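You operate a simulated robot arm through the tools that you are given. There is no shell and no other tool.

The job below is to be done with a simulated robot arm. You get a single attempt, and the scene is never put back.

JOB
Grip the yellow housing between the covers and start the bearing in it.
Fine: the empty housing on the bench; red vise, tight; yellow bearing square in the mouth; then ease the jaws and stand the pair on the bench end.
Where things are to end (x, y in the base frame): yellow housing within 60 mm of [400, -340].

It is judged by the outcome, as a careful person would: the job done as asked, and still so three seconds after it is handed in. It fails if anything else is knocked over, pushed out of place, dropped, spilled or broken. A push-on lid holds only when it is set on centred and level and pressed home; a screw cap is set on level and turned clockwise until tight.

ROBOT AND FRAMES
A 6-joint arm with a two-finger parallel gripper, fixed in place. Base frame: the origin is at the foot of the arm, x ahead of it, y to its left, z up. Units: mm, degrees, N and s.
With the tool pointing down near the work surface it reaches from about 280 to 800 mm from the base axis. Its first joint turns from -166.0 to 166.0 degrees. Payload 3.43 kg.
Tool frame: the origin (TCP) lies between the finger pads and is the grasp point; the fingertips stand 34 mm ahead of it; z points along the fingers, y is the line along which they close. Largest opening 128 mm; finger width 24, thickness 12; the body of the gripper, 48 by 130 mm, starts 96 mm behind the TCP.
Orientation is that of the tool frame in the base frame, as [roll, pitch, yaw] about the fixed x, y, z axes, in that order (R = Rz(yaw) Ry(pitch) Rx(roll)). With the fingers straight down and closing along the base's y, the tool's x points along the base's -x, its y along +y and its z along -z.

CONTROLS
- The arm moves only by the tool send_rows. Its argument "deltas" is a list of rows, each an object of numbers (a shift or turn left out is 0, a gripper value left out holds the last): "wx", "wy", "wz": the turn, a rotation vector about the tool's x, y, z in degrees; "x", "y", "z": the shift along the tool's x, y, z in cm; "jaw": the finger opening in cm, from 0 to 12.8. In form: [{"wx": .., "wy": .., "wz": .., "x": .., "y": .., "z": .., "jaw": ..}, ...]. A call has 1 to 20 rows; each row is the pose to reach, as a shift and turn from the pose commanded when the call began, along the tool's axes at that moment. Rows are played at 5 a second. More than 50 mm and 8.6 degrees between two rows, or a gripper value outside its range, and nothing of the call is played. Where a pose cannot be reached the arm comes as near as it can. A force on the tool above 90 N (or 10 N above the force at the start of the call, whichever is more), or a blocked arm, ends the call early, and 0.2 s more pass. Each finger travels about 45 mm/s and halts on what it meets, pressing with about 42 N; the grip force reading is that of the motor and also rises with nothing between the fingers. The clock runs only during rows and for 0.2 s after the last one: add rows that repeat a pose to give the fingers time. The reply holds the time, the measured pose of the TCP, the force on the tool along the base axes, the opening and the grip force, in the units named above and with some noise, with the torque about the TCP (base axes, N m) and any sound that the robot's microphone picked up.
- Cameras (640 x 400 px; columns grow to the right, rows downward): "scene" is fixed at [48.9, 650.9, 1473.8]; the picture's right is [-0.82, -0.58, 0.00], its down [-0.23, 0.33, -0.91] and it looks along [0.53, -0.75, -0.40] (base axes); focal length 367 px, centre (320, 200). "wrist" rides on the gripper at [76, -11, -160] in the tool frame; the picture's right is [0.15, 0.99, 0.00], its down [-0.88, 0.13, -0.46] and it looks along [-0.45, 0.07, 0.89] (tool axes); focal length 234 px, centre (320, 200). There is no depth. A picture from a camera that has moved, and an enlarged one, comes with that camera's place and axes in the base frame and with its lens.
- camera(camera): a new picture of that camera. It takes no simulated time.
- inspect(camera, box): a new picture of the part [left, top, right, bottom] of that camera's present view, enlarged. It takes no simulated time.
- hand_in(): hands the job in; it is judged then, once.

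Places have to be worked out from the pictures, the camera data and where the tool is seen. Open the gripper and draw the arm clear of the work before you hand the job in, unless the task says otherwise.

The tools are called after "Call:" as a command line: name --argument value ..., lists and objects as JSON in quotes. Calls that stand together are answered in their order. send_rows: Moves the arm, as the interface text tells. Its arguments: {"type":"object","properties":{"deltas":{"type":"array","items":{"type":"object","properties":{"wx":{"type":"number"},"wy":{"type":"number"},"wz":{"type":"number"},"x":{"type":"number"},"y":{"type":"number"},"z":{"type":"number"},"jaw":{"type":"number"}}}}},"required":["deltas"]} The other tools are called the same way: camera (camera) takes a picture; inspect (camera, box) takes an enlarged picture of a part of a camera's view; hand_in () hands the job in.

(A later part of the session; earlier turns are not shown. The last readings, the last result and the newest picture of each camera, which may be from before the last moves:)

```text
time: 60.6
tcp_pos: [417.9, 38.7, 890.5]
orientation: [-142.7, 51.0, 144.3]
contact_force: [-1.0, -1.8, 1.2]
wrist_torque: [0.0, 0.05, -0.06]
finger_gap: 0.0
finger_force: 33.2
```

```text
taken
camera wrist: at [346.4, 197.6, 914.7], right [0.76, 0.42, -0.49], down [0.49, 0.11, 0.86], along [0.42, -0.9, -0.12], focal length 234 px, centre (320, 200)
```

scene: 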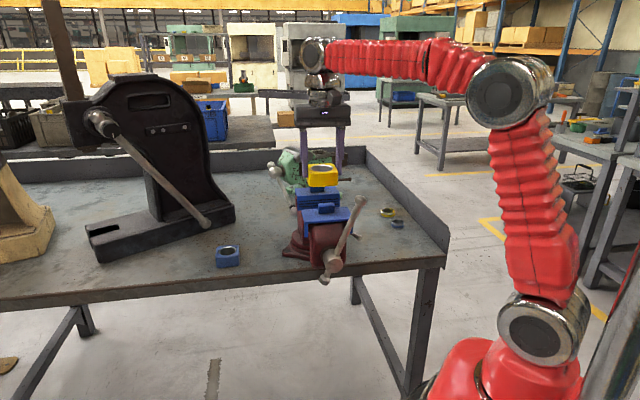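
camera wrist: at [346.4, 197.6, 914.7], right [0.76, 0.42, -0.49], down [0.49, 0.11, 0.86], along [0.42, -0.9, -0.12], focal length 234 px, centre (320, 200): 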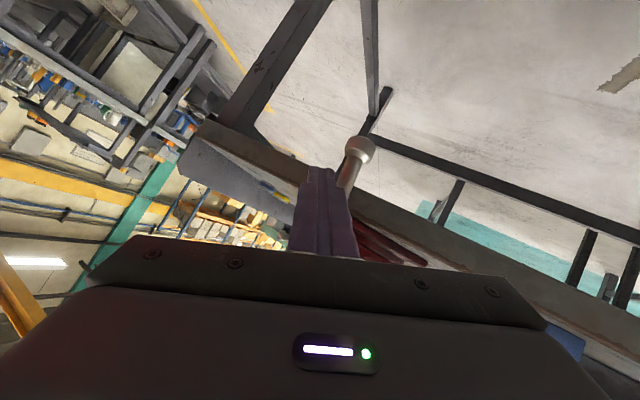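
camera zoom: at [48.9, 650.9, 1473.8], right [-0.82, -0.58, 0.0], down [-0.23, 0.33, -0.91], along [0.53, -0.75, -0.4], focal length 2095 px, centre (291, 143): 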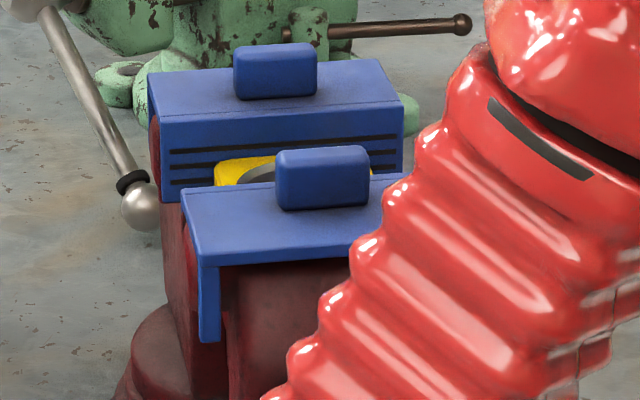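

The jaw is about 13 mm in and the bar still turns easily at ≈176°. I keep going a little to find the clamping point.

Call:
send_rows --deltas '[{"x": -0.04, "y": 0.55, "z": -0.3}, {"x": -0.08, "y": 1.09, "z": -0.6}, {"x": -0.08, "y": 1.09, "z": -0.6}]'

Call:
camera --camera "wrist"

```text
time: 61.4
tcp_pos: [427.9, 48.3, 891.4]
orientation: [-142.6, 51.0, 144.3]
contact_force: [-0.3, 0.3, -1.2]
wrist_torque: [0.01, 0.04, -0.01]
finger_gap: 0.0
finger_force: 33.1
```

```text
taken
camera wrist: at [355.2, 207.2, 915.0], right [0.76, 0.42, -0.49], down [0.49, 0.11, 0.86], along [0.42, -0.9, -0.12], focal length 234 px, centre (320, 200)
```

wrist: 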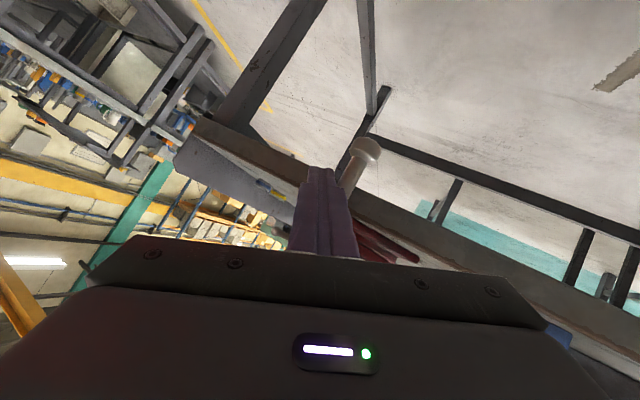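

The bar is at about 180° and still free, and the hub has travelled inward with the jaw, so the peg is near the bar's edge. I back off and re-aim the tool (pointing in along the vise axis and down, finger width facing the push) for the tightening stage.

Call:
send_rows --deltas '[{"x": 0.6, "y": -1.5, "z": -0.07}, {"x": 1.13, "y": -3.05, "z": -0.14}, {"x": 1.13, "y": -3.05, "z": -0.14, "wx": -2.11, "wy": -2.13, "wz": -7.42}, {"x": 1.13, "y": -3.05, "z": -0.14, "wx": -4.22, "wy": -4.25, "wz": -14.84}, {"x": 1.13, "y": -3.05, "z": -0.14, "wx": -6.33, "wy": -6.38, "wz": -22.25}, {"x": 1.13, "y": -3.05, "z": -0.14, "wx": -8.44, "wy": -8.51, "wz": -29.67}, {"x": 1.13, "y": -3.05, "z": -0.14, "wx": -10.55, "wy": -10.64, "wz": -37.09}, {"x": 1.13, "y": -3.05, "z": -0.14, "wx": -12.65, "wy": -12.76, "wz": -44.5}, {"x": 1.13, "y": -3.05, "z": -0.14, "wx": -14.76, "wy": -14.89, "wz": -51.93}, {"x": 1.13, "y": -3.05, "z": -0.14, "wx": -16.87, "wy": -17.02, "wz": -59.35}, {"x": 1.13, "y": -3.05, "z": -0.14, "wx": -18.98, "wy": -19.15, "wz": -66.76}, {"x": 1.13, "y": -3.05, "z": -0.14, "wx": -21.09, "wy": -21.27, "wz": -74.18}, {"x": 1.13, "y": -3.05, "z": -0.14, "wx": -23.2, "wy": -23.4, "wz": -81.6}, {"x": 1.13, "y": -3.05, "z": -0.14, "wx": -23.2, "wy": -23.4, "wz": -81.6}]'

Call:
camera --camera "wrist"

Call:
inspect --camera "scene" --box '[260, 160, 410, 300]'

```text
time: 64.4
tcp_pos: [401.4, 46.7, 893.9]
orientation: [-127.1, -0.1, -135.0]
contact_force: [-0.2, 0.0, 0.2]
wrist_torque: [0.03, 0.01, 0.0]
finger_gap: 0.0
finger_force: 33.0
out of reach, approached as far as the arm can: row 13, 14
```

```text
taken
camera wrist: at [262.1, 77.8, 998.5], right [-0.52, 0.32, -0.79], down [0.31, 0.94, 0.17], along [0.79, -0.16, -0.59], focal length 234 px, centre (320, 200)
```

wrist: 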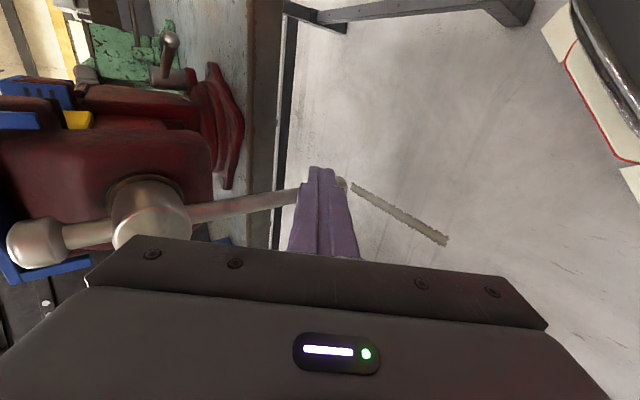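

```text
2.86 times, centred on (335, 230) of scene
camera zoom: at [48.9, 650.9, 1473.8], right [-0.82, -0.58, 0.0], down [-0.23, 0.33, -0.91], along [0.53, -0.75, -0.4], focal length 1047 px, centre (277, 114)
```

zoom: 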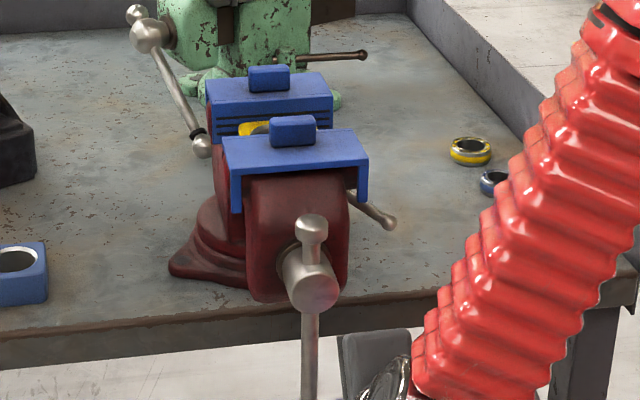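

The handle now hangs straight down (180°) and the front jaw sits close to the housing. I move the peg in beside the bar on its counter-clockwise side (about 5 mm clear).

Call:
send_rows --deltas '[{"x": 0.3, "y": -0.6, "z": 0.8}, {"x": 0.4, "y": -1.1, "z": 1.7}, {"x": 0.4, "y": -1.65, "z": 2.51}, {"x": 0.4, "y": -1.65, "z": 2.51}]'

Call:
camera --camera "wrist"

Call:
inspect --camera "scene" --box '[280, 200, 380, 320]'

```text
time: 65.4
tcp_pos: [421.9, 23.2, 891.9]
orientation: [-126.9, 0.1, -135.1]
contact_force: [-0.7, -0.2, -0.9]
wrist_torque: [0.01, 0.04, 0.03]
finger_gap: 0.0
finger_force: 33.2
```

```text
taken
camera wrist: at [280.8, 53.9, 996.0], right [-0.52, 0.32, -0.79], down [0.31, 0.94, 0.17], along [0.79, -0.15, -0.59], focal length 234 px, centre (320, 200)
```

wrist: 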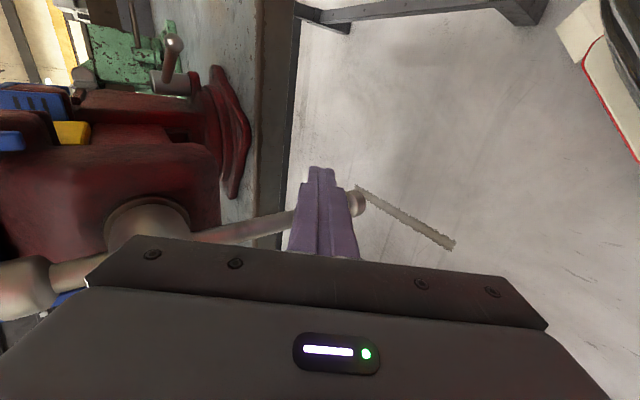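

```text
3.33 times, centred on (330, 260) of scene
camera zoom: at [48.9, 650.9, 1473.8], right [-0.82, -0.58, 0.0], down [-0.23, 0.33, -0.91], along [0.53, -0.75, -0.4], focal length 1222 px, centre (287, 0)
```

zoom: 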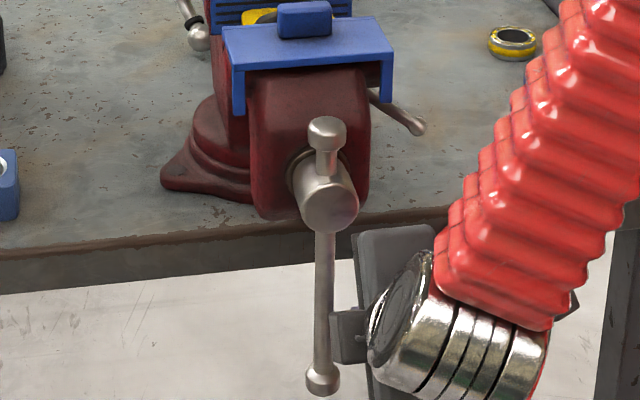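

The peg is beside the hanging bar. I push it toward +e in small steps and watch the force.

Call:
send_rows --deltas '[{"x": -0.4}, {"x": -0.8}, {"x": -1.1, "y": 0.02, "z": 0.02}, {"x": -1.4, "y": 0.04, "z": 0.03}, {"x": -1.4, "y": 0.04, "z": 0.03}]'

Call:
inspect --camera "scene" --box '[280, 200, 380, 320]'

```text
time: 66.6
tcp_pos: [430.2, 31.1, 893.1]
orientation: [-126.8, 0.1, -134.9]
contact_force: [-1.4, -1.7, -1.6]
wrist_torque: [0.02, 0.04, -0.07]
finger_gap: 0.0
finger_force: 33.3
```

```text
3.33 times, centred on (330, 260) of scene
camera zoom: at [48.9, 650.9, 1473.8], right [-0.82, -0.58, 0.0], down [-0.23, 0.33, -0.91], along [0.53, -0.75, -0.4], focal length 1222 px, centre (287, 0)
```

zoom: 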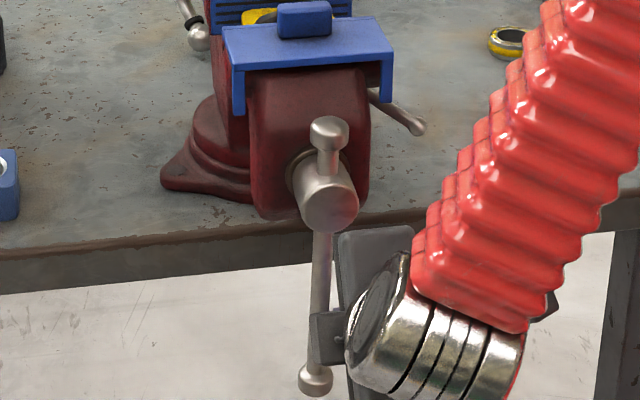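

The bar moves with about 3 N. I continue to about 192°.

Call:
send_rows --deltas '[{"x": -0.5}, {"x": -1.0}, {"x": -1.5}, {"x": -2.0}, {"x": -2.0}]'

Call:
inspect --camera "scene" --box '[280, 175, 370, 245]'

Call:
inspect --camera "scene" --box '[280, 200, 380, 320]'

```text
time: 67.8
tcp_pos: [443.5, 45.8, 892.2]
orientation: [-127.0, 0.1, -135.1]
contact_force: [-2.0, -4.2, -2.0]
wrist_torque: [0.04, 0.02, -0.06]
finger_gap: 0.0
finger_force: 33.0
```

```text
5.71 times, centred on (325, 210) of scene
camera zoom: at [48.9, 650.9, 1473.8], right [-0.82, -0.58, 0.0], down [-0.23, 0.33, -0.91], along [0.53, -0.75, -0.4], focal length 2095 px, centre (291, 143)
```

zoom: 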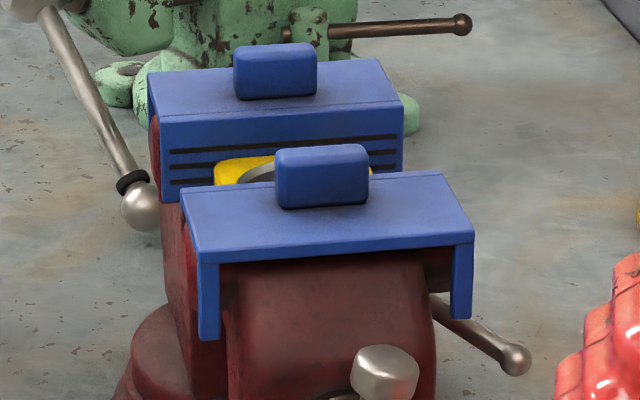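

```text
3.33 times, centred on (330, 260) of scene
camera zoom: at [48.9, 650.9, 1473.8], right [-0.82, -0.58, 0.0], down [-0.23, 0.33, -0.91], along [0.53, -0.75, -0.4], focal length 1222 px, centre (287, 0)
```

zoom: 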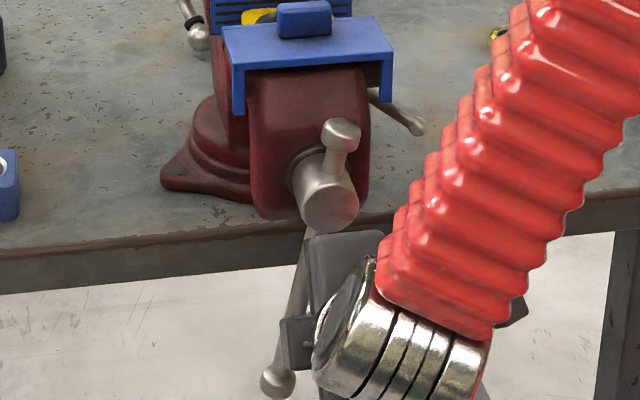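

The handle is at about 195° and the force is about 5 N; the housing has moved back against or near the rear jaw. I keep turning in small steps.

Call:
send_rows --deltas '[{"x": -0.5, "y": 0.03, "z": 0.02}, {"x": -0.95, "y": 0.06, "z": 0.05}, {"x": -1.5, "y": 0, "z": 0}, {"x": -2.05, "y": -0.06, "z": -0.05}, {"x": -2.05, "y": -0.06, "z": -0.05}]'

Call:
inspect --camera "scene" --box '[280, 175, 370, 245]'

```text
time: 69.0
tcp_pos: [456.4, 61.0, 893.4]
orientation: [-126.9, 0.0, -134.9]
contact_force: [-1.2, -4.0, -1.8]
wrist_torque: [0.01, 0.05, -0.11]
finger_gap: 0.0
finger_force: 32.9
```

```text
5.71 times, centred on (325, 210) of scene
camera zoom: at [48.9, 650.9, 1473.8], right [-0.82, -0.58, 0.0], down [-0.23, 0.33, -0.91], along [0.53, -0.75, -0.4], focal length 2095 px, centre (291, 143)
```

zoom: 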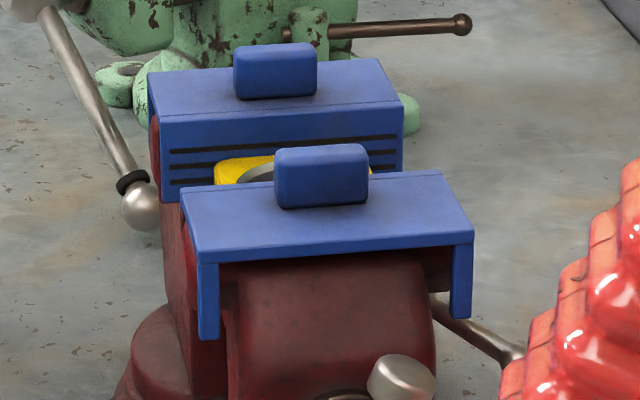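

Still light force. I continue along the arc to about 215–220°.

Call:
send_rows --deltas '[{"x": -0.55, "y": -0.09, "z": -0.07}, {"x": -1.13, "y": -0.18, "z": -0.13}, {"x": -1.65, "y": -0.3, "z": -0.23}, {"x": -2.18, "y": -0.45, "z": -0.34}, {"x": -2.7, "y": -0.62, "z": -0.47}, {"x": -3.19, "y": -0.81, "z": -0.61}, {"x": -3.19, "y": -0.81, "z": -0.61}]'

Call:
inspect --camera "scene" --box '[280, 175, 370, 245]'

Call:
inspect --camera "scene" --box '[280, 200, 380, 320]'

```text
time: 70.6
tcp_pos: [480.7, 83.4, 903.3]
orientation: [-126.8, 0.1, -134.9]
contact_force: [-6.0, -1.5, -4.3]
wrist_torque: [0.04, 0.06, -0.02]
finger_gap: 0.0
finger_force: 33.3
```

```text
5.71 times, centred on (325, 210) of scene
camera zoom: at [48.9, 650.9, 1473.8], right [-0.82, -0.58, 0.0], down [-0.23, 0.33, -0.91], along [0.53, -0.75, -0.4], focal length 2095 px, centre (291, 143)
```

zoom: 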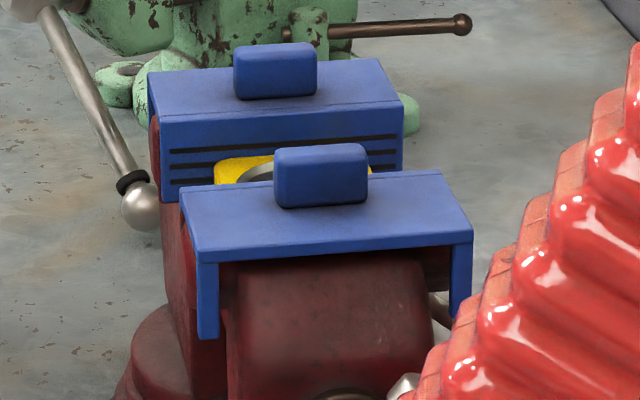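

```text
3.33 times, centred on (330, 260) of scene
camera zoom: at [48.9, 650.9, 1473.8], right [-0.82, -0.58, 0.0], down [-0.23, 0.33, -0.91], along [0.53, -0.75, -0.4], focal length 1222 px, centre (287, 0)
```

zoom: 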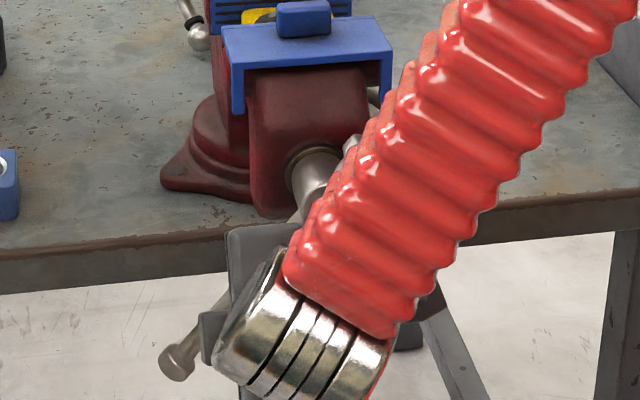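

Force is now about 7 N and the jaw no longer visibly moves, so clamping may be starting. I turn further to about 230° and watch the force.

Call:
send_rows --deltas '[{"x": -0.43, "y": -0.2, "z": -0.15}, {"x": -0.86, "y": -0.42, "z": -0.32}, {"x": -1.33, "y": -0.66, "z": -0.5}, {"x": -1.79, "y": -0.92, "z": -0.69}, {"x": -2.22, "y": -1.19, "z": -0.9}, {"x": -2.65, "y": -1.47, "z": -1.11}, {"x": -2.65, "y": -1.47, "z": -1.11}]'

Call:
camera --camera "wrist"

Call:
inspect --camera "scene" --box '[280, 175, 370, 245]'

```text
time: 72.2
tcp_pos: [500.3, 101.7, 922.0]
orientation: [-126.9, 0.1, -134.9]
contact_force: [-5.8, -6.6, -3.9]
wrist_torque: [0.03, 0.05, -0.13]
finger_gap: 0.0
finger_force: 32.7
```

```text
taken
camera wrist: at [359.9, 133.3, 1026.1], right [-0.52, 0.32, -0.79], down [0.31, 0.94, 0.17], along [0.79, -0.15, -0.59], focal length 234 px, centre (320, 200)
```

wrist: 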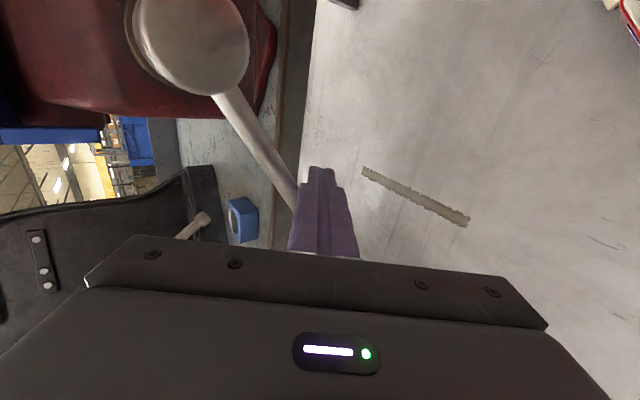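

```text
5.71 times, centred on (325, 210) of scene
camera zoom: at [48.9, 650.9, 1473.8], right [-0.82, -0.58, 0.0], down [-0.23, 0.33, -0.91], along [0.53, -0.75, -0.4], focal length 2095 px, centre (291, 143)
```

zoom: 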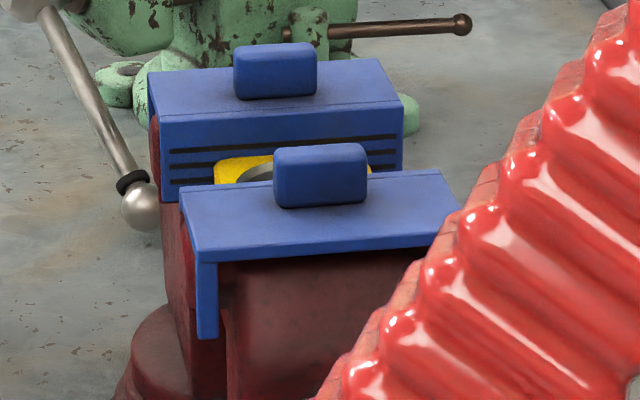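

The jaw has stopped moving and force climbs slowly (about 10 N), so the housing is being squeezed. I keep turning to about 250°.

Call:
send_rows --deltas '[{"x": -0.4, "y": -0.28, "z": -0.21}, {"x": -0.77, "y": -0.57, "z": -0.43}, {"x": -1.15, "y": -0.9, "z": -0.68}, {"x": -1.51, "y": -1.24, "z": -0.93}, {"x": -1.85, "y": -1.6, "z": -1.2}, {"x": -2.17, "y": -1.95, "z": -1.47}, {"x": -2.47, "y": -2.32, "z": -1.75}, {"x": -2.75, "y": -2.69, "z": -2.03}, {"x": -2.75, "y": -2.69, "z": -2.03}]'

Call:
camera --camera "wrist"

Call:
inspect --camera "scene" --box '[270, 180, 390, 300]'

```text
time: 74.2
tcp_pos: [518.1, 123.2, 955.9]
orientation: [-127.0, 0.0, -134.9]
contact_force: [-10.8, -4.9, -6.9]
wrist_torque: [0.06, 0.07, -0.12]
finger_gap: 0.2
finger_force: 33.2
```

```text
taken
camera wrist: at [378.7, 153.6, 1060.1], right [-0.52, 0.32, -0.79], down [0.31, 0.94, 0.17], along [0.79, -0.15, -0.59], focal length 234 px, centre (320, 200)
```

wrist: 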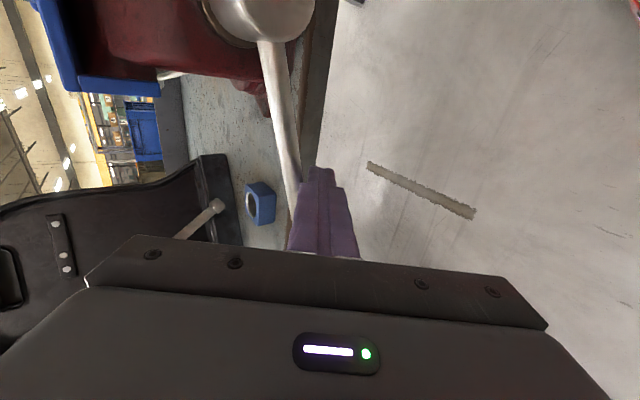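

```text
3.33 times, centred on (330, 240) of scene
camera zoom: at [48.9, 650.9, 1473.8], right [-0.82, -0.58, 0.0], down [-0.23, 0.33, -0.91], along [0.53, -0.75, -0.4], focal length 1222 px, centre (287, 67)
```

zoom: 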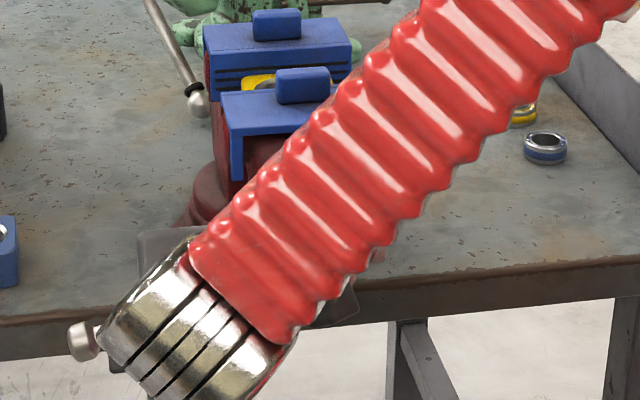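

The push force has risen to about 14 N and the bar is at about 250°. I back off and re-aim the tool (nearly horizontal) to keep tightening around the +e side.

Call:
send_rows --deltas '[{"x": 0.6, "y": 1.56, "z": -0.33}, {"x": 1.2, "y": 3.13, "z": -0.67}, {"x": 1.2, "y": 3.13, "z": -0.67, "wx": -0.3, "wy": -3.2, "wz": 6.8}, {"x": 1.2, "y": 3.13, "z": -0.67, "wx": -0.6, "wy": -6.4, "wz": 13.6}, {"x": 1.2, "y": 3.13, "z": -0.67, "wx": -0.9, "wy": -9.6, "wz": 20.5}, {"x": 1.2, "y": 3.13, "z": -0.67, "wx": -1.2, "wy": -12.7, "wz": 27.3}, {"x": 1.2, "y": 3.13, "z": -0.67, "wx": -1.5, "wy": -15.9, "wz": 34.1}, {"x": 1.2, "y": 3.13, "z": -0.67, "wx": -1.8, "wy": -19.1, "wz": 40.9}, {"x": 1.2, "y": 3.13, "z": -0.67, "wx": -2.1, "wy": -22.3, "wz": 47.7}, {"x": 1.2, "y": 3.13, "z": -0.67, "wx": -2.4, "wy": -25.5, "wz": 54.5}, {"x": 1.2, "y": 3.13, "z": -0.67, "wx": -2.7, "wy": -28.6, "wz": 61.4}, {"x": 1.2, "y": 3.13, "z": -0.67, "wx": -3.0, "wy": -31.8, "wz": 68.2}, {"x": 1.2, "y": 3.13, "z": -0.67, "wx": -3.3, "wy": -35.0, "wz": 75.0}, {"x": 1.2, "y": 3.13, "z": -0.67, "wx": -3.3, "wy": -35.0, "wz": 75.0}]'

Call:
camera --camera "wrist"

Call:
inspect --camera "scene" --box '[250, 170, 390, 310]'

```text
time: 77.2
tcp_pos: [492.1, 129.3, 934.5]
orientation: [179.6, 74.4, 162.4]
contact_force: [0.1, 0.7, -0.7]
wrist_torque: [0.02, -0.03, 0.0]
finger_gap: 0.1
finger_force: 32.8
```

```text
taken
camera wrist: at [323.0, 169.8, 903.2], right [0.25, 0.96, -0.14], down [-0.16, 0.18, 0.97], along [0.96, -0.22, 0.2], focal length 234 px, centre (320, 200)
```

wrist: 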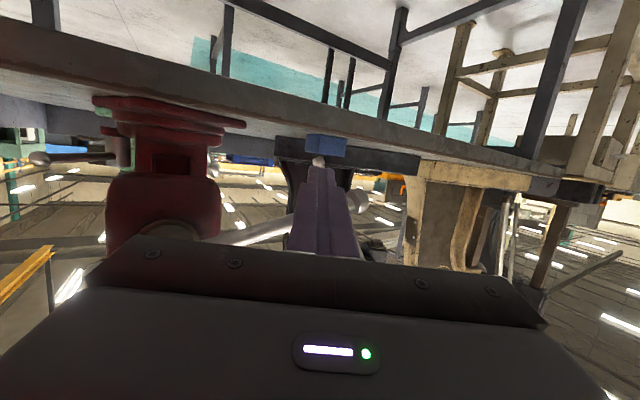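

```text
2.86 times, centred on (320, 240) of scene
camera zoom: at [48.9, 650.9, 1473.8], right [-0.82, -0.58, 0.0], down [-0.23, 0.33, -0.91], along [0.53, -0.75, -0.4], focal length 1047 px, centre (320, 86)
```

zoom: 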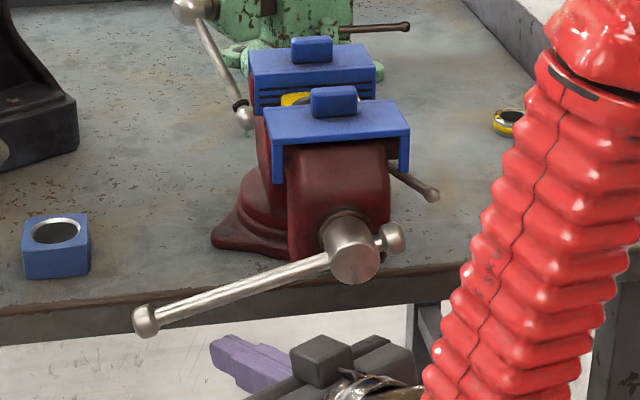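

The handle holds where I left it (about 251°), so the screw is self-locking. I bring the peg under the bar and push it up toward 260°.

Call:
send_rows --deltas '[{"x": -0.29, "y": -0.56, "z": 1.02}, {"x": -0.6, "y": -1.17, "z": 2.13}, {"x": -1.4, "y": -0.9, "z": 2.06}, {"x": -2.17, "y": -0.62, "z": 1.99}, {"x": -2.68, "y": -0.41, "z": 1.97}, {"x": -3.19, "y": -0.2, "z": 1.94}, {"x": -3.7, "y": 0.0, "z": 1.9}, {"x": -4.23, "y": 0.17, "z": 1.85}, {"x": -4.23, "y": 0.17, "z": 1.85}]'

Call:
inspect --camera "scene" --box '[250, 170, 390, 310]'

Call:
camera --camera "wrist"

```text
time: 79.2
tcp_pos: [522.8, 123.8, 970.7]
orientation: [179.7, 74.4, 162.6]
contact_force: [-6.5, -1.3, -12.2]
wrist_torque: [0.12, 0.12, -0.09]
finger_gap: 0.1
finger_force: 32.6
```

```text
2.86 times, centred on (320, 240) of scene
camera zoom: at [48.9, 650.9, 1473.8], right [-0.82, -0.58, 0.0], down [-0.23, 0.33, -0.91], along [0.53, -0.75, -0.4], focal length 1047 px, centre (320, 86)
```

zoom: 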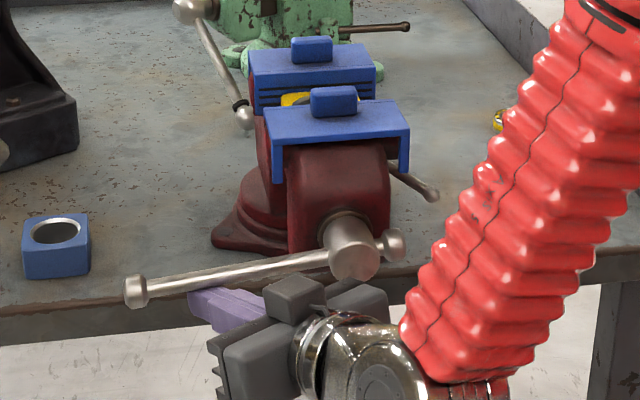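

```text
taken
camera wrist: at [351.3, 163.0, 939.9], right [0.25, 0.96, -0.14], down [-0.16, 0.18, 0.97], along [0.96, -0.22, 0.19], focal length 234 px, centre (320, 200)
```

wrist: 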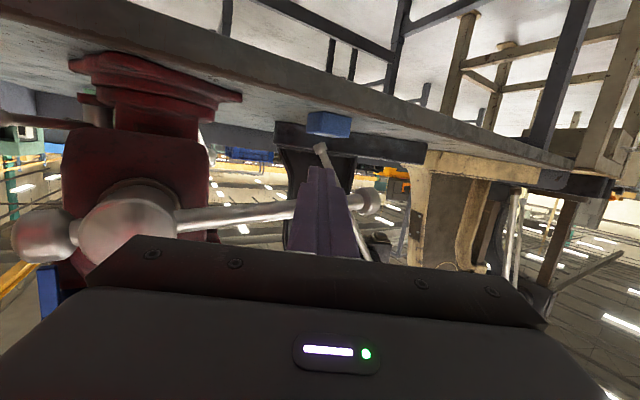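

Force is about 14 N and increasing smoothly. I keep lifting the bar around to about 285°.

Call:
send_rows --deltas '[{"x": -0.53, "y": 0.14, "z": -0.07}, {"x": -1.06, "y": 0.28, "z": -0.15}, {"x": -1.6, "y": 0.38, "z": -0.24}, {"x": -2.13, "y": 0.48, "z": -0.34}, {"x": -2.67, "y": 0.53, "z": -0.45}, {"x": -3.2, "y": 0.58, "z": -0.57}, {"x": -3.73, "y": 0.6, "z": -0.71}, {"x": -4.27, "y": 0.62, "z": -0.86}, {"x": -4.8, "y": 0.59, "z": -1.02}, {"x": -5.33, "y": 0.56, "z": -1.19}, {"x": -5.33, "y": 0.56, "z": -1.19}]'

Call:
inspect --camera "scene" --box '[250, 170, 390, 310]'

```text
time: 81.6
tcp_pos: [525.8, 127.9, 1024.1]
orientation: [179.6, 74.4, 162.7]
contact_force: [-8.5, -2.9, -18.2]
wrist_torque: [0.26, 0.11, -0.12]
finger_gap: 0.0
finger_force: 32.6
```

```text
2.86 times, centred on (320, 240) of scene
camera zoom: at [48.9, 650.9, 1473.8], right [-0.82, -0.58, 0.0], down [-0.23, 0.33, -0.91], along [0.53, -0.75, -0.4], focal length 1047 px, centre (320, 86)
```

zoom: 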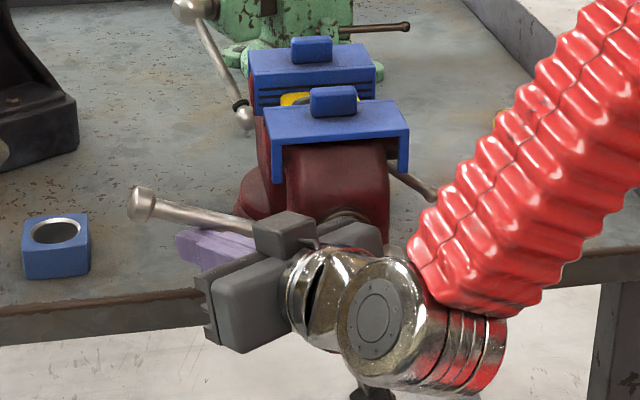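

About 20 N now at ≈285°. I continue to about 303°.

Call:
send_rows --deltas '[{"x": -0.52, "y": -0.07, "z": -0.18}, {"x": -1.03, "y": -0.14, "z": -0.36}, {"x": -1.53, "y": -0.25, "z": -0.56}, {"x": -2.03, "y": -0.36, "z": -0.76}, {"x": -2.52, "y": -0.52, "z": -0.98}, {"x": -3.0, "y": -0.67, "z": -1.2}, {"x": -3.46, "y": -0.87, "z": -1.44}, {"x": -3.46, "y": -0.87, "z": -1.44}]'

Call:
inspect --camera "scene" --box '[250, 150, 390, 290]'

Call:
inspect --camera "scene" --box '[280, 175, 370, 245]'

```text
time: 83.4
tcp_pos: [518.4, 122.6, 1061.9]
orientation: [179.6, 74.4, 162.6]
contact_force: [-14.2, 5.4, -23.5]
wrist_torque: [0.28, 0.11, -0.14]
finger_gap: 0.0
finger_force: 33.0
```

```text
2.86 times, centred on (320, 220) of scene
camera zoom: at [48.9, 650.9, 1473.8], right [-0.82, -0.58, 0.0], down [-0.23, 0.33, -0.91], along [0.53, -0.75, -0.4], focal length 1047 px, centre (320, 143)
```

zoom: 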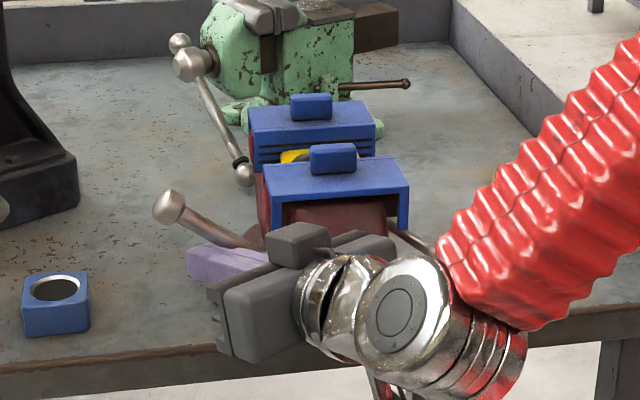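

```text
5.71 times, centred on (325, 210) of scene
camera zoom: at [48.9, 650.9, 1473.8], right [-0.82, -0.58, 0.0], down [-0.23, 0.33, -0.91], along [0.53, -0.75, -0.4], focal length 2095 px, centre (291, 143)
```

zoom: 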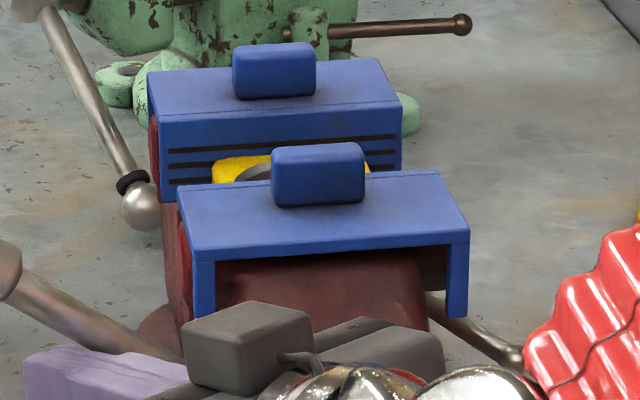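

The reaction suggests the finger is also bearing on the knob, and the vise image shifted about a millimetre sideways; I back the peg off to see whether it returns.

Call:
send_rows --deltas '[{"x": 0.8, "y": 0.45, "z": 0.46}, {"x": 1.54, "y": 0.89, "z": 0.92}, {"x": 2.0, "y": 1.8, "z": -0.8}, {"x": 2.5, "y": 2.75, "z": -2.49}, {"x": 2.5, "y": 2.75, "z": -2.49}]'

Call:
inspect --camera "scene" --box '[280, 175, 370, 245]'

Call:
camera --camera "wrist"

```text
time: 84.6
tcp_pos: [497.8, 156.5, 1046.1]
orientation: [179.6, 74.4, 162.5]
contact_force: [-0.4, 0.3, 0.1]
wrist_torque: [0.02, 0.01, 0.0]
finger_gap: 0.2
finger_force: 33.1
```

```text
5.71 times, centred on (325, 210) of scene
camera zoom: at [48.9, 650.9, 1473.8], right [-0.82, -0.58, 0.0], down [-0.23, 0.33, -0.91], along [0.53, -0.75, -0.4], focal length 2095 px, centre (291, 143)
```

zoom: 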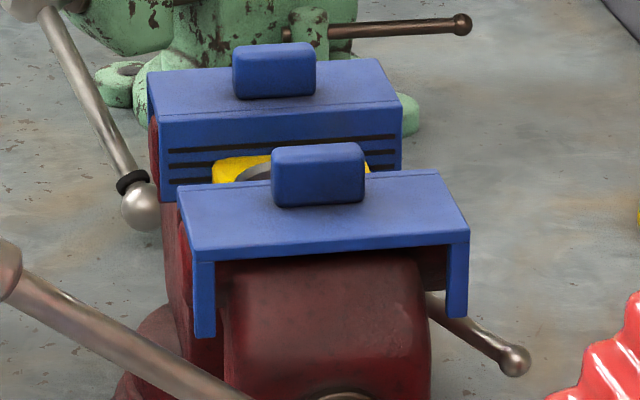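

```text
taken
camera wrist: at [327.7, 196.0, 1014.5], right [0.25, 0.96, -0.14], down [-0.16, 0.18, 0.97], along [0.95, -0.22, 0.2], focal length 234 px, centre (320, 200)
```

wrist: 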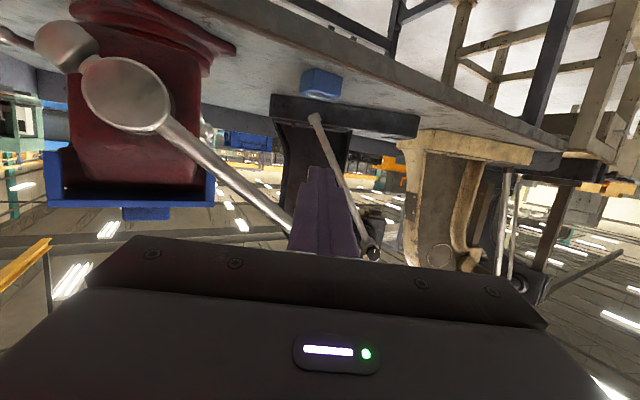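

The small sideways shift (under half a degree) stays, the handle holds at about 303°, and the clamp is firm (roughly 2 N·m at the handle), so I stop tightening. I withdraw upward, returning the tool to vertical, to check the housing from above.

Call:
send_rows --deltas '[{"x": -1.5, "y": 0.1, "z": -2.5}, {"x": -2.5, "y": 0.1, "z": -4.0, "wx": 1.8, "wy": 7.3, "wz": 2.4}, {"x": -3.5, "y": 0.2, "z": -5.0, "wx": 3.6, "wy": 14.6, "wz": 4.7}, {"x": -4.6, "y": 0.2, "z": -6.0, "wx": 5.4, "wy": 21.8, "wz": 7.1}, {"x": -5.6, "y": 0.2, "z": -7.0, "wx": 7.2, "wy": 29.1, "wz": 9.5}, {"x": -6.7, "y": 0.3, "z": -8.0, "wx": 9.0, "wy": 36.4, "wz": 11.85}, {"x": -7.8, "y": 0.3, "z": -9.0, "wx": 10.8, "wy": 43.7, "wz": 14.2}, {"x": -8.8, "y": 0.3, "z": -10.0, "wx": 12.6, "wy": 51.0, "wz": 16.6}, {"x": -9.8, "y": 0.4, "z": -10.6, "wx": 14.4, "wy": 58.2, "wz": 19.0}, {"x": -10.3, "y": 0.4, "z": -11.1, "wx": 16.2, "wy": 65.5, "wz": 21.3}, {"x": -10.8, "y": 0.4, "z": -11.1, "wx": 18.0, "wy": 72.8, "wz": 23.7}, {"x": -10.8, "y": 0.4, "z": -11.1, "wx": 18.0, "wy": 72.8, "wz": 23.7}]'

Call:
camera --camera "wrist"

Call:
inspect --camera "scene" --box '[250, 150, 390, 290]'

```text
time: 87.2
tcp_pos: [424.2, 182.7, 1178.4]
orientation: [179.9, -0.1, 135.1]
contact_force: [0.4, 0.3, -0.9]
wrist_torque: [0.01, 0.01, 0.01]
finger_gap: 0.0
finger_force: 32.6
```

```text
taken
camera wrist: at [362.4, 227.1, 1337.6], right [0.59, 0.81, 0.0], down [0.72, -0.53, 0.45], along [0.37, -0.27, -0.89], focal length 234 px, centre (320, 200)
```

wrist: 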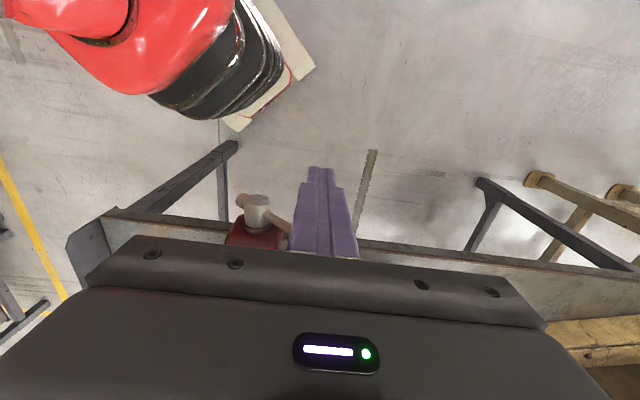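

```text
2.86 times, centred on (320, 220) of scene
camera zoom: at [48.9, 650.9, 1473.8], right [-0.82, -0.58, 0.0], down [-0.23, 0.33, -0.91], along [0.53, -0.75, -0.4], focal length 1047 px, centre (320, 143)
```

zoom: 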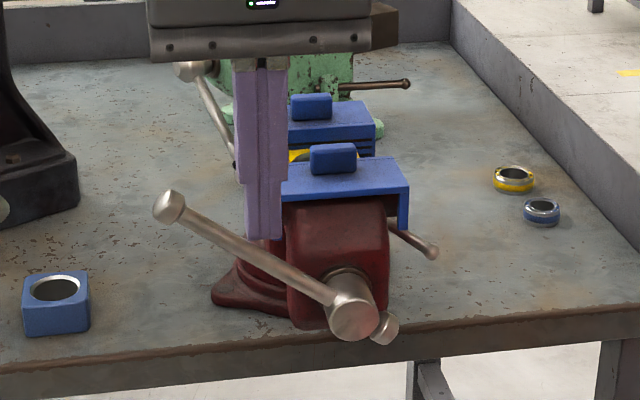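

The handle rests at about 301°. I move over the vise to check the clamped housing from above.

Call:
send_rows --deltas '[{"x": 0, "y": 0, "z": -4.5, "jaw": 3}, {"x": -4, "y": -1.5, "z": -5.6, "jaw": 6}, {"x": -8.5, "y": -3, "z": -5.6, "jaw": 9.4}, {"x": -13, "y": -4.5, "z": -5.6, "jaw": 9.4}, {"x": -17.5, "y": -6, "z": -5.6, "jaw": 9.4}, {"x": -22, "y": -7.5, "z": -5.6, "jaw": 9.4}, {"x": -26.6, "y": -8.7, "z": -5.6, "jaw": 9.4}, {"x": -26.6, "y": -8.7, "z": -5.6, "jaw": 9.4}]'

Call:
inspect --camera "wrist" --box '[250, 40, 390, 240]'

Call:
inspect --camera "scene" --box '[280, 175, 370, 245]'

```text
time: 89.0
tcp_pos: [553.4, -66.3, 1237.0]
orientation: [179.9, -0.1, 135.1]
contact_force: [-0.4, -0.1, 0.5]
wrist_torque: [0.03, -0.01, -0.01]
finger_gap: 94.4
finger_force: 0.0
```

```text
2.00 times, centred on (320, 140) of wrist
camera zoom: at [491.3, -21.3, 1395.2], right [0.59, 0.81, 0.0], down [0.72, -0.53, 0.46], along [0.37, -0.27, -0.89], focal length 468 px, centre (320, 320)
```

zoom: 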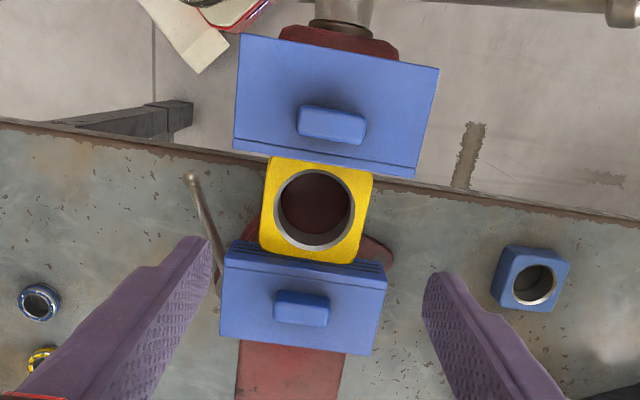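

```text
5.71 times, centred on (325, 210) of scene
camera zoom: at [48.9, 650.9, 1473.8], right [-0.82, -0.58, 0.0], down [-0.23, 0.33, -0.91], along [0.53, -0.75, -0.4], focal length 2095 px, centre (291, 143)
```

zoom: 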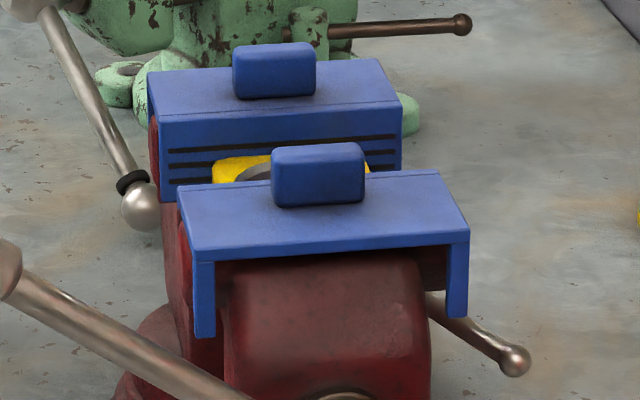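

The housing is held between the two covers. I zoom in to get its bore centre and squareness.

Call:
inspect --camera "wrist" --box '[285, 105, 355, 185]'

Call:
inspect --camera "wrist" --box '[270, 50, 390, 230]'

```text
5.00 times, centred on (320, 145) of wrist
camera zoom: at [491.3, -21.3, 1395.2], right [0.59, 0.81, 0.0], down [0.72, -0.53, 0.46], along [0.37, -0.27, -0.89], focal length 1171 px, centre (320, 475)
```

zoom: 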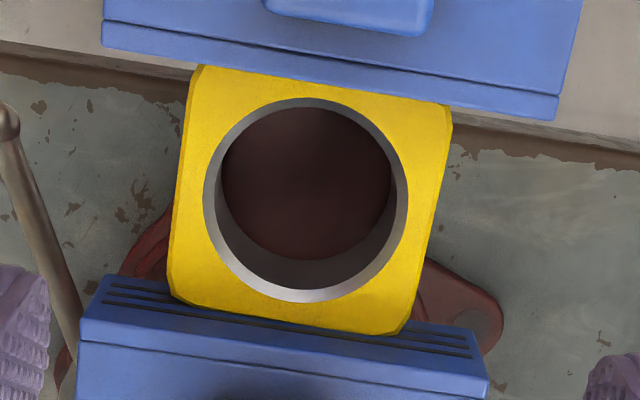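

```text
2.22 times, centred on (330, 140) of wrist
camera zoom: at [491.3, -21.3, 1395.2], right [0.59, 0.81, 0.0], down [0.72, -0.53, 0.46], along [0.37, -0.27, -0.89], focal length 520 px, centre (298, 333)
```

zoom: 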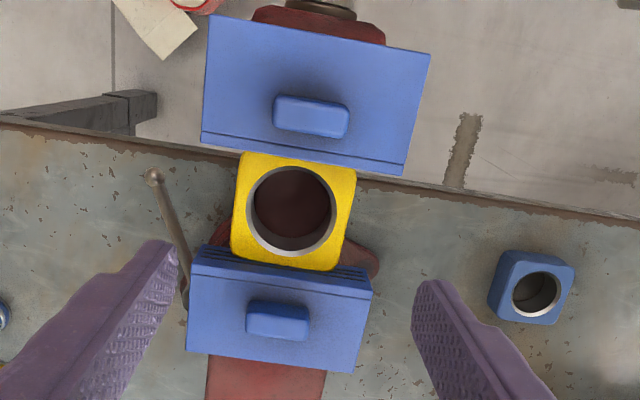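

The housing is square between the covers with its bore centre at about e≈340.4, n≈443.3. Now I go to the bearings at the bench end and look down on them.

Call:
send_rows --deltas '[{"x": -2.8, "y": -3.3, "z": 0}, {"x": -5.6, "y": -6.6, "z": 0}, {"x": -8.4, "y": -9.9, "z": 0.5}, {"x": -11.2, "y": -13.2, "z": 2.0}, {"x": -14.0, "y": -16.5, "z": 4.0}, {"x": -16.8, "y": -19.8, "z": 6.0}, {"x": -19.6, "y": -23.1, "z": 8.0}, {"x": -22.4, "y": -26.2, "z": 10.0}, {"x": -25.0, "y": -29.0, "z": 12.5}, {"x": -25.2, "y": -29.4, "z": 16.5}, {"x": -25.2, "y": -29.4, "z": 17.7}, {"x": -25.2, "y": -29.4, "z": 17.7}]'

Call:
camera --camera "wrist"

Call:
inspect --camera "scene" --box '[300, 140, 460, 270]'

```text
time: 91.6
tcp_pos: [524.8, -452.6, 1055.0]
orientation: [179.9, 0.1, 135.1]
contact_force: [-0.3, 0.2, -0.5]
wrist_torque: [0.02, 0.01, 0.0]
finger_gap: 94.0
finger_force: 0.0
```

```text
taken
camera wrist: at [463.1, -408.8, 1214.4], right [0.59, 0.81, 0.0], down [0.72, -0.53, 0.46], along [0.37, -0.27, -0.89], focal length 234 px, centre (320, 200)
```

wrist: 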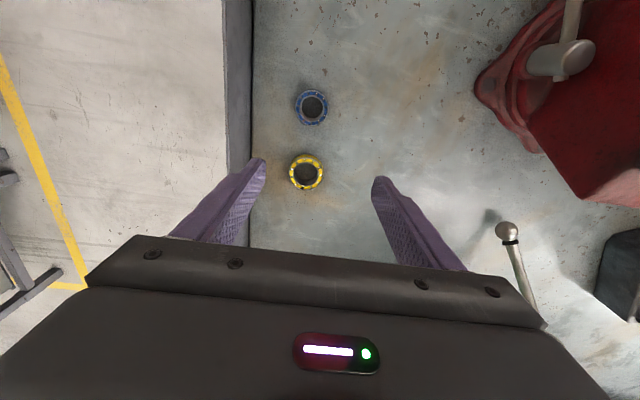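

```text
3.08 times, centred on (380, 205) of scene
camera zoom: at [48.9, 650.9, 1473.8], right [-0.82, -0.58, 0.0], down [-0.23, 0.33, -0.91], along [0.53, -0.75, -0.4], focal length 1128 px, centre (135, 185)
```

zoom: 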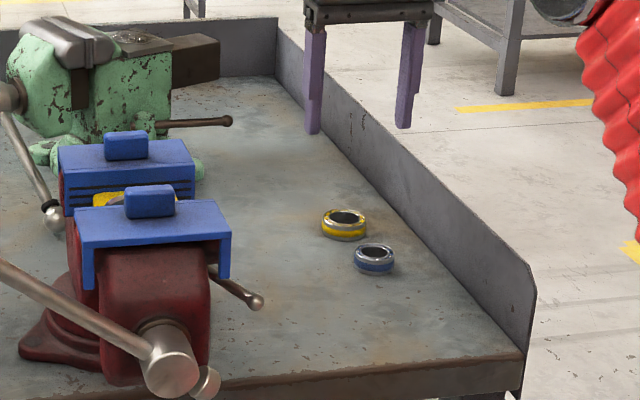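

The bearings are right below. I zoom on the yellow one for its centre.

Call:
inspect --camera "wrist" --box '[250, 70, 390, 220]'

```text
2.67 times, centred on (320, 145) of wrist
camera zoom: at [463.1, -408.8, 1214.4], right [0.59, 0.81, 0.0], down [0.72, -0.53, 0.46], along [0.37, -0.27, -0.89], focal length 624 px, centre (320, 347)
```

zoom: 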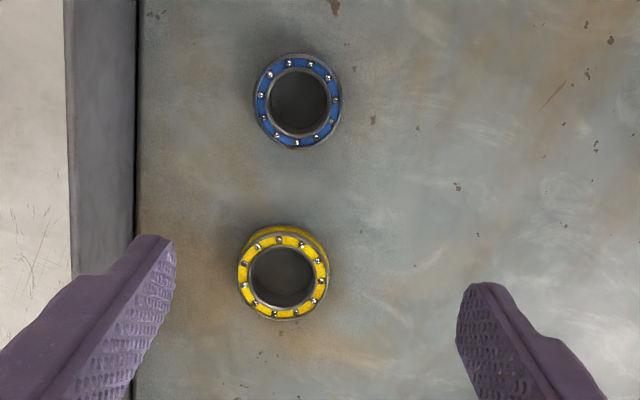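

The yellow bearing is centred near e≈36.5, n≈738.5 and the rail is well clear. I move over it and lower to just above, with the jaws at 80 mm.

Call:
send_rows --deltas '[{"x": -2.4, "y": -0.73, "z": 3, "jaw": 8.5}, {"x": -4.74, "y": -1.46, "z": 6, "jaw": 8}, {"x": -4.74, "y": -1.46, "z": 9.3, "jaw": 8}, {"x": -4.74, "y": -1.46, "z": 9.3, "jaw": 8}]'

Call:
inspect --camera "wrist" --box '[250, 70, 390, 250]'

Call:
inspect --camera "scene" --box '[350, 160, 430, 240]'

```text
time: 92.6
tcp_pos: [547.9, -494.3, 961.6]
orientation: [180.0, 0.0, 135.1]
contact_force: [0.2, 0.1, 0.9]
wrist_torque: [0.04, -0.01, 0.02]
finger_gap: 80.0
finger_force: 0.1
```

```text
2.22 times, centred on (320, 160) of wrist
camera zoom: at [485.9, -450.4, 1121.6], right [0.59, 0.81, 0.0], down [0.72, -0.53, 0.46], along [0.37, -0.27, -0.89], focal length 520 px, centre (320, 289)
```

zoom: 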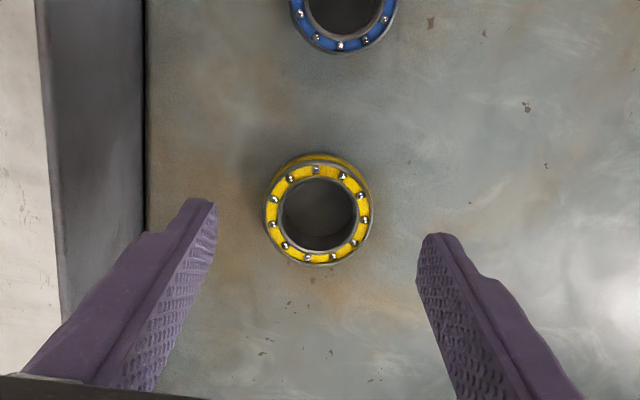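

```text
5.00 times, centred on (390, 200) of scene
camera zoom: at [48.9, 650.9, 1473.8], right [-0.82, -0.58, 0.0], down [-0.23, 0.33, -0.91], along [0.53, -0.75, -0.4], focal length 1833 px, centre (-30, 200)
```

zoom: 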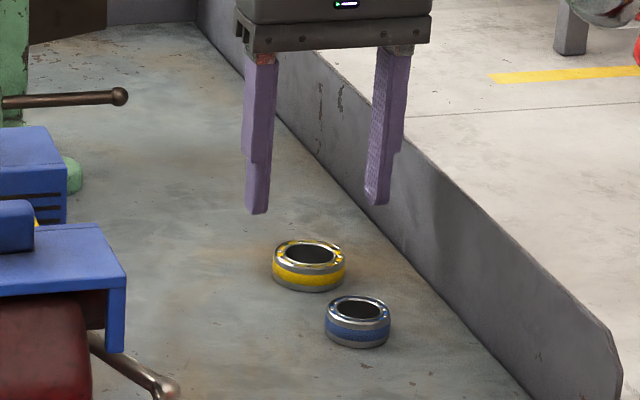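

The bearing centre is at e≈35.5, n≈738. I fine-adjust, lower so the fingertips hold its upper half (tips ≈10 mm above the bench), and close.

Call:
send_rows --deltas '[{"x": -0.1, "y": -0.22, "z": 1.5}, {"x": -0.1, "y": -0.22, "z": 3.0}, {"x": -0.1, "y": -0.22, "z": 3.86}, {"x": -0.1, "y": -0.22, "z": 3.86, "jaw": 7}, {"x": -0.1, "y": -0.22, "z": 3.86, "jaw": 6}, {"x": -0.1, "y": -0.22, "z": 3.86, "jaw": 5.4}, {"x": -0.1, "y": -0.22, "z": 3.86, "jaw": 4.8}, {"x": -0.1, "y": -0.22, "z": 3.86, "jaw": 4.2}, {"x": -0.1, "y": -0.22, "z": 3.86, "jaw": 4.2}, {"x": -0.1, "y": -0.22, "z": 3.86, "jaw": 4.2}]'

Call:
inspect --camera "wrist" --box '[250, 90, 390, 250]'

Call:
inspect --camera "scene" --box '[350, 170, 430, 240]'

```text
time: 94.8
tcp_pos: [547.0, -498.1, 925.4]
orientation: [179.9, 0.0, 135.2]
contact_force: [-0.3, 0.4, 0.0]
wrist_torque: [0.0, 0.03, -0.03]
finger_gap: 42.3
finger_force: 0.1
```

```text
2.50 times, centred on (320, 170) of wrist
camera zoom: at [484.6, -453.3, 1083.6], right [0.59, 0.81, 0.0], down [0.72, -0.53, 0.46], along [0.37, -0.27, -0.89], focal length 585 px, centre (320, 275)
```

zoom: 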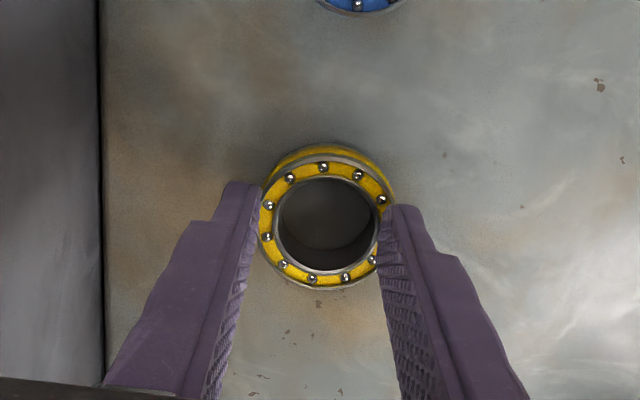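

```text
5.71 times, centred on (390, 205) of scene
camera zoom: at [48.9, 650.9, 1473.8], right [-0.82, -0.58, 0.0], down [-0.23, 0.33, -0.91], along [0.53, -0.75, -0.4], focal length 2095 px, centre (-80, 171)
```

zoom: 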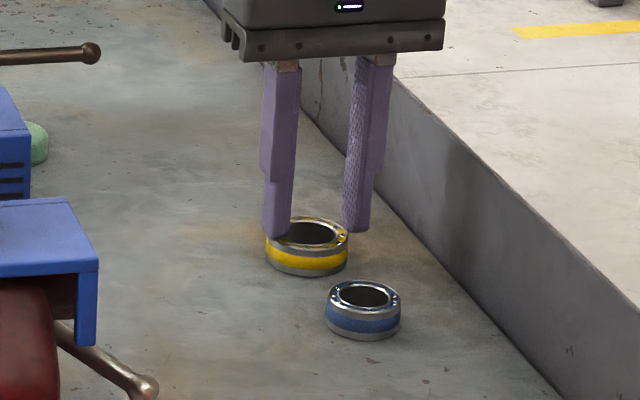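

The fingers closed to 42 mm without touching: the tips (z≈891) are above the ring, so the bearing top is lower than I assumed. I use this to touch its top gently and learn its height.

Call:
send_rows --deltas '[{"z": 0.1}, {"z": 0.2}, {"z": 0.2}]'

Call:
send_rows --deltas '[{"z": 0.1}, {"z": 0.15}, {"z": 0.15}]'

```text
time: 95.6
tcp_pos: [547.5, -498.0, 925.5]
orientation: [179.8, 0.1, 135.3]
contact_force: [-1.0, 2.0, 7.8]
wrist_torque: [-0.05, 0.12, -0.04]
finger_gap: 41.7
finger_force: 0.1
```

```text
time: 96.4
tcp_pos: [546.4, -499.6, 923.1]
orientation: [179.8, 0.1, 135.2]
contact_force: [-4.0, 4.6, 29.5]
wrist_torque: [0.21, 0.22, -0.02]
finger_gap: 41.4
finger_force: 0.0
```

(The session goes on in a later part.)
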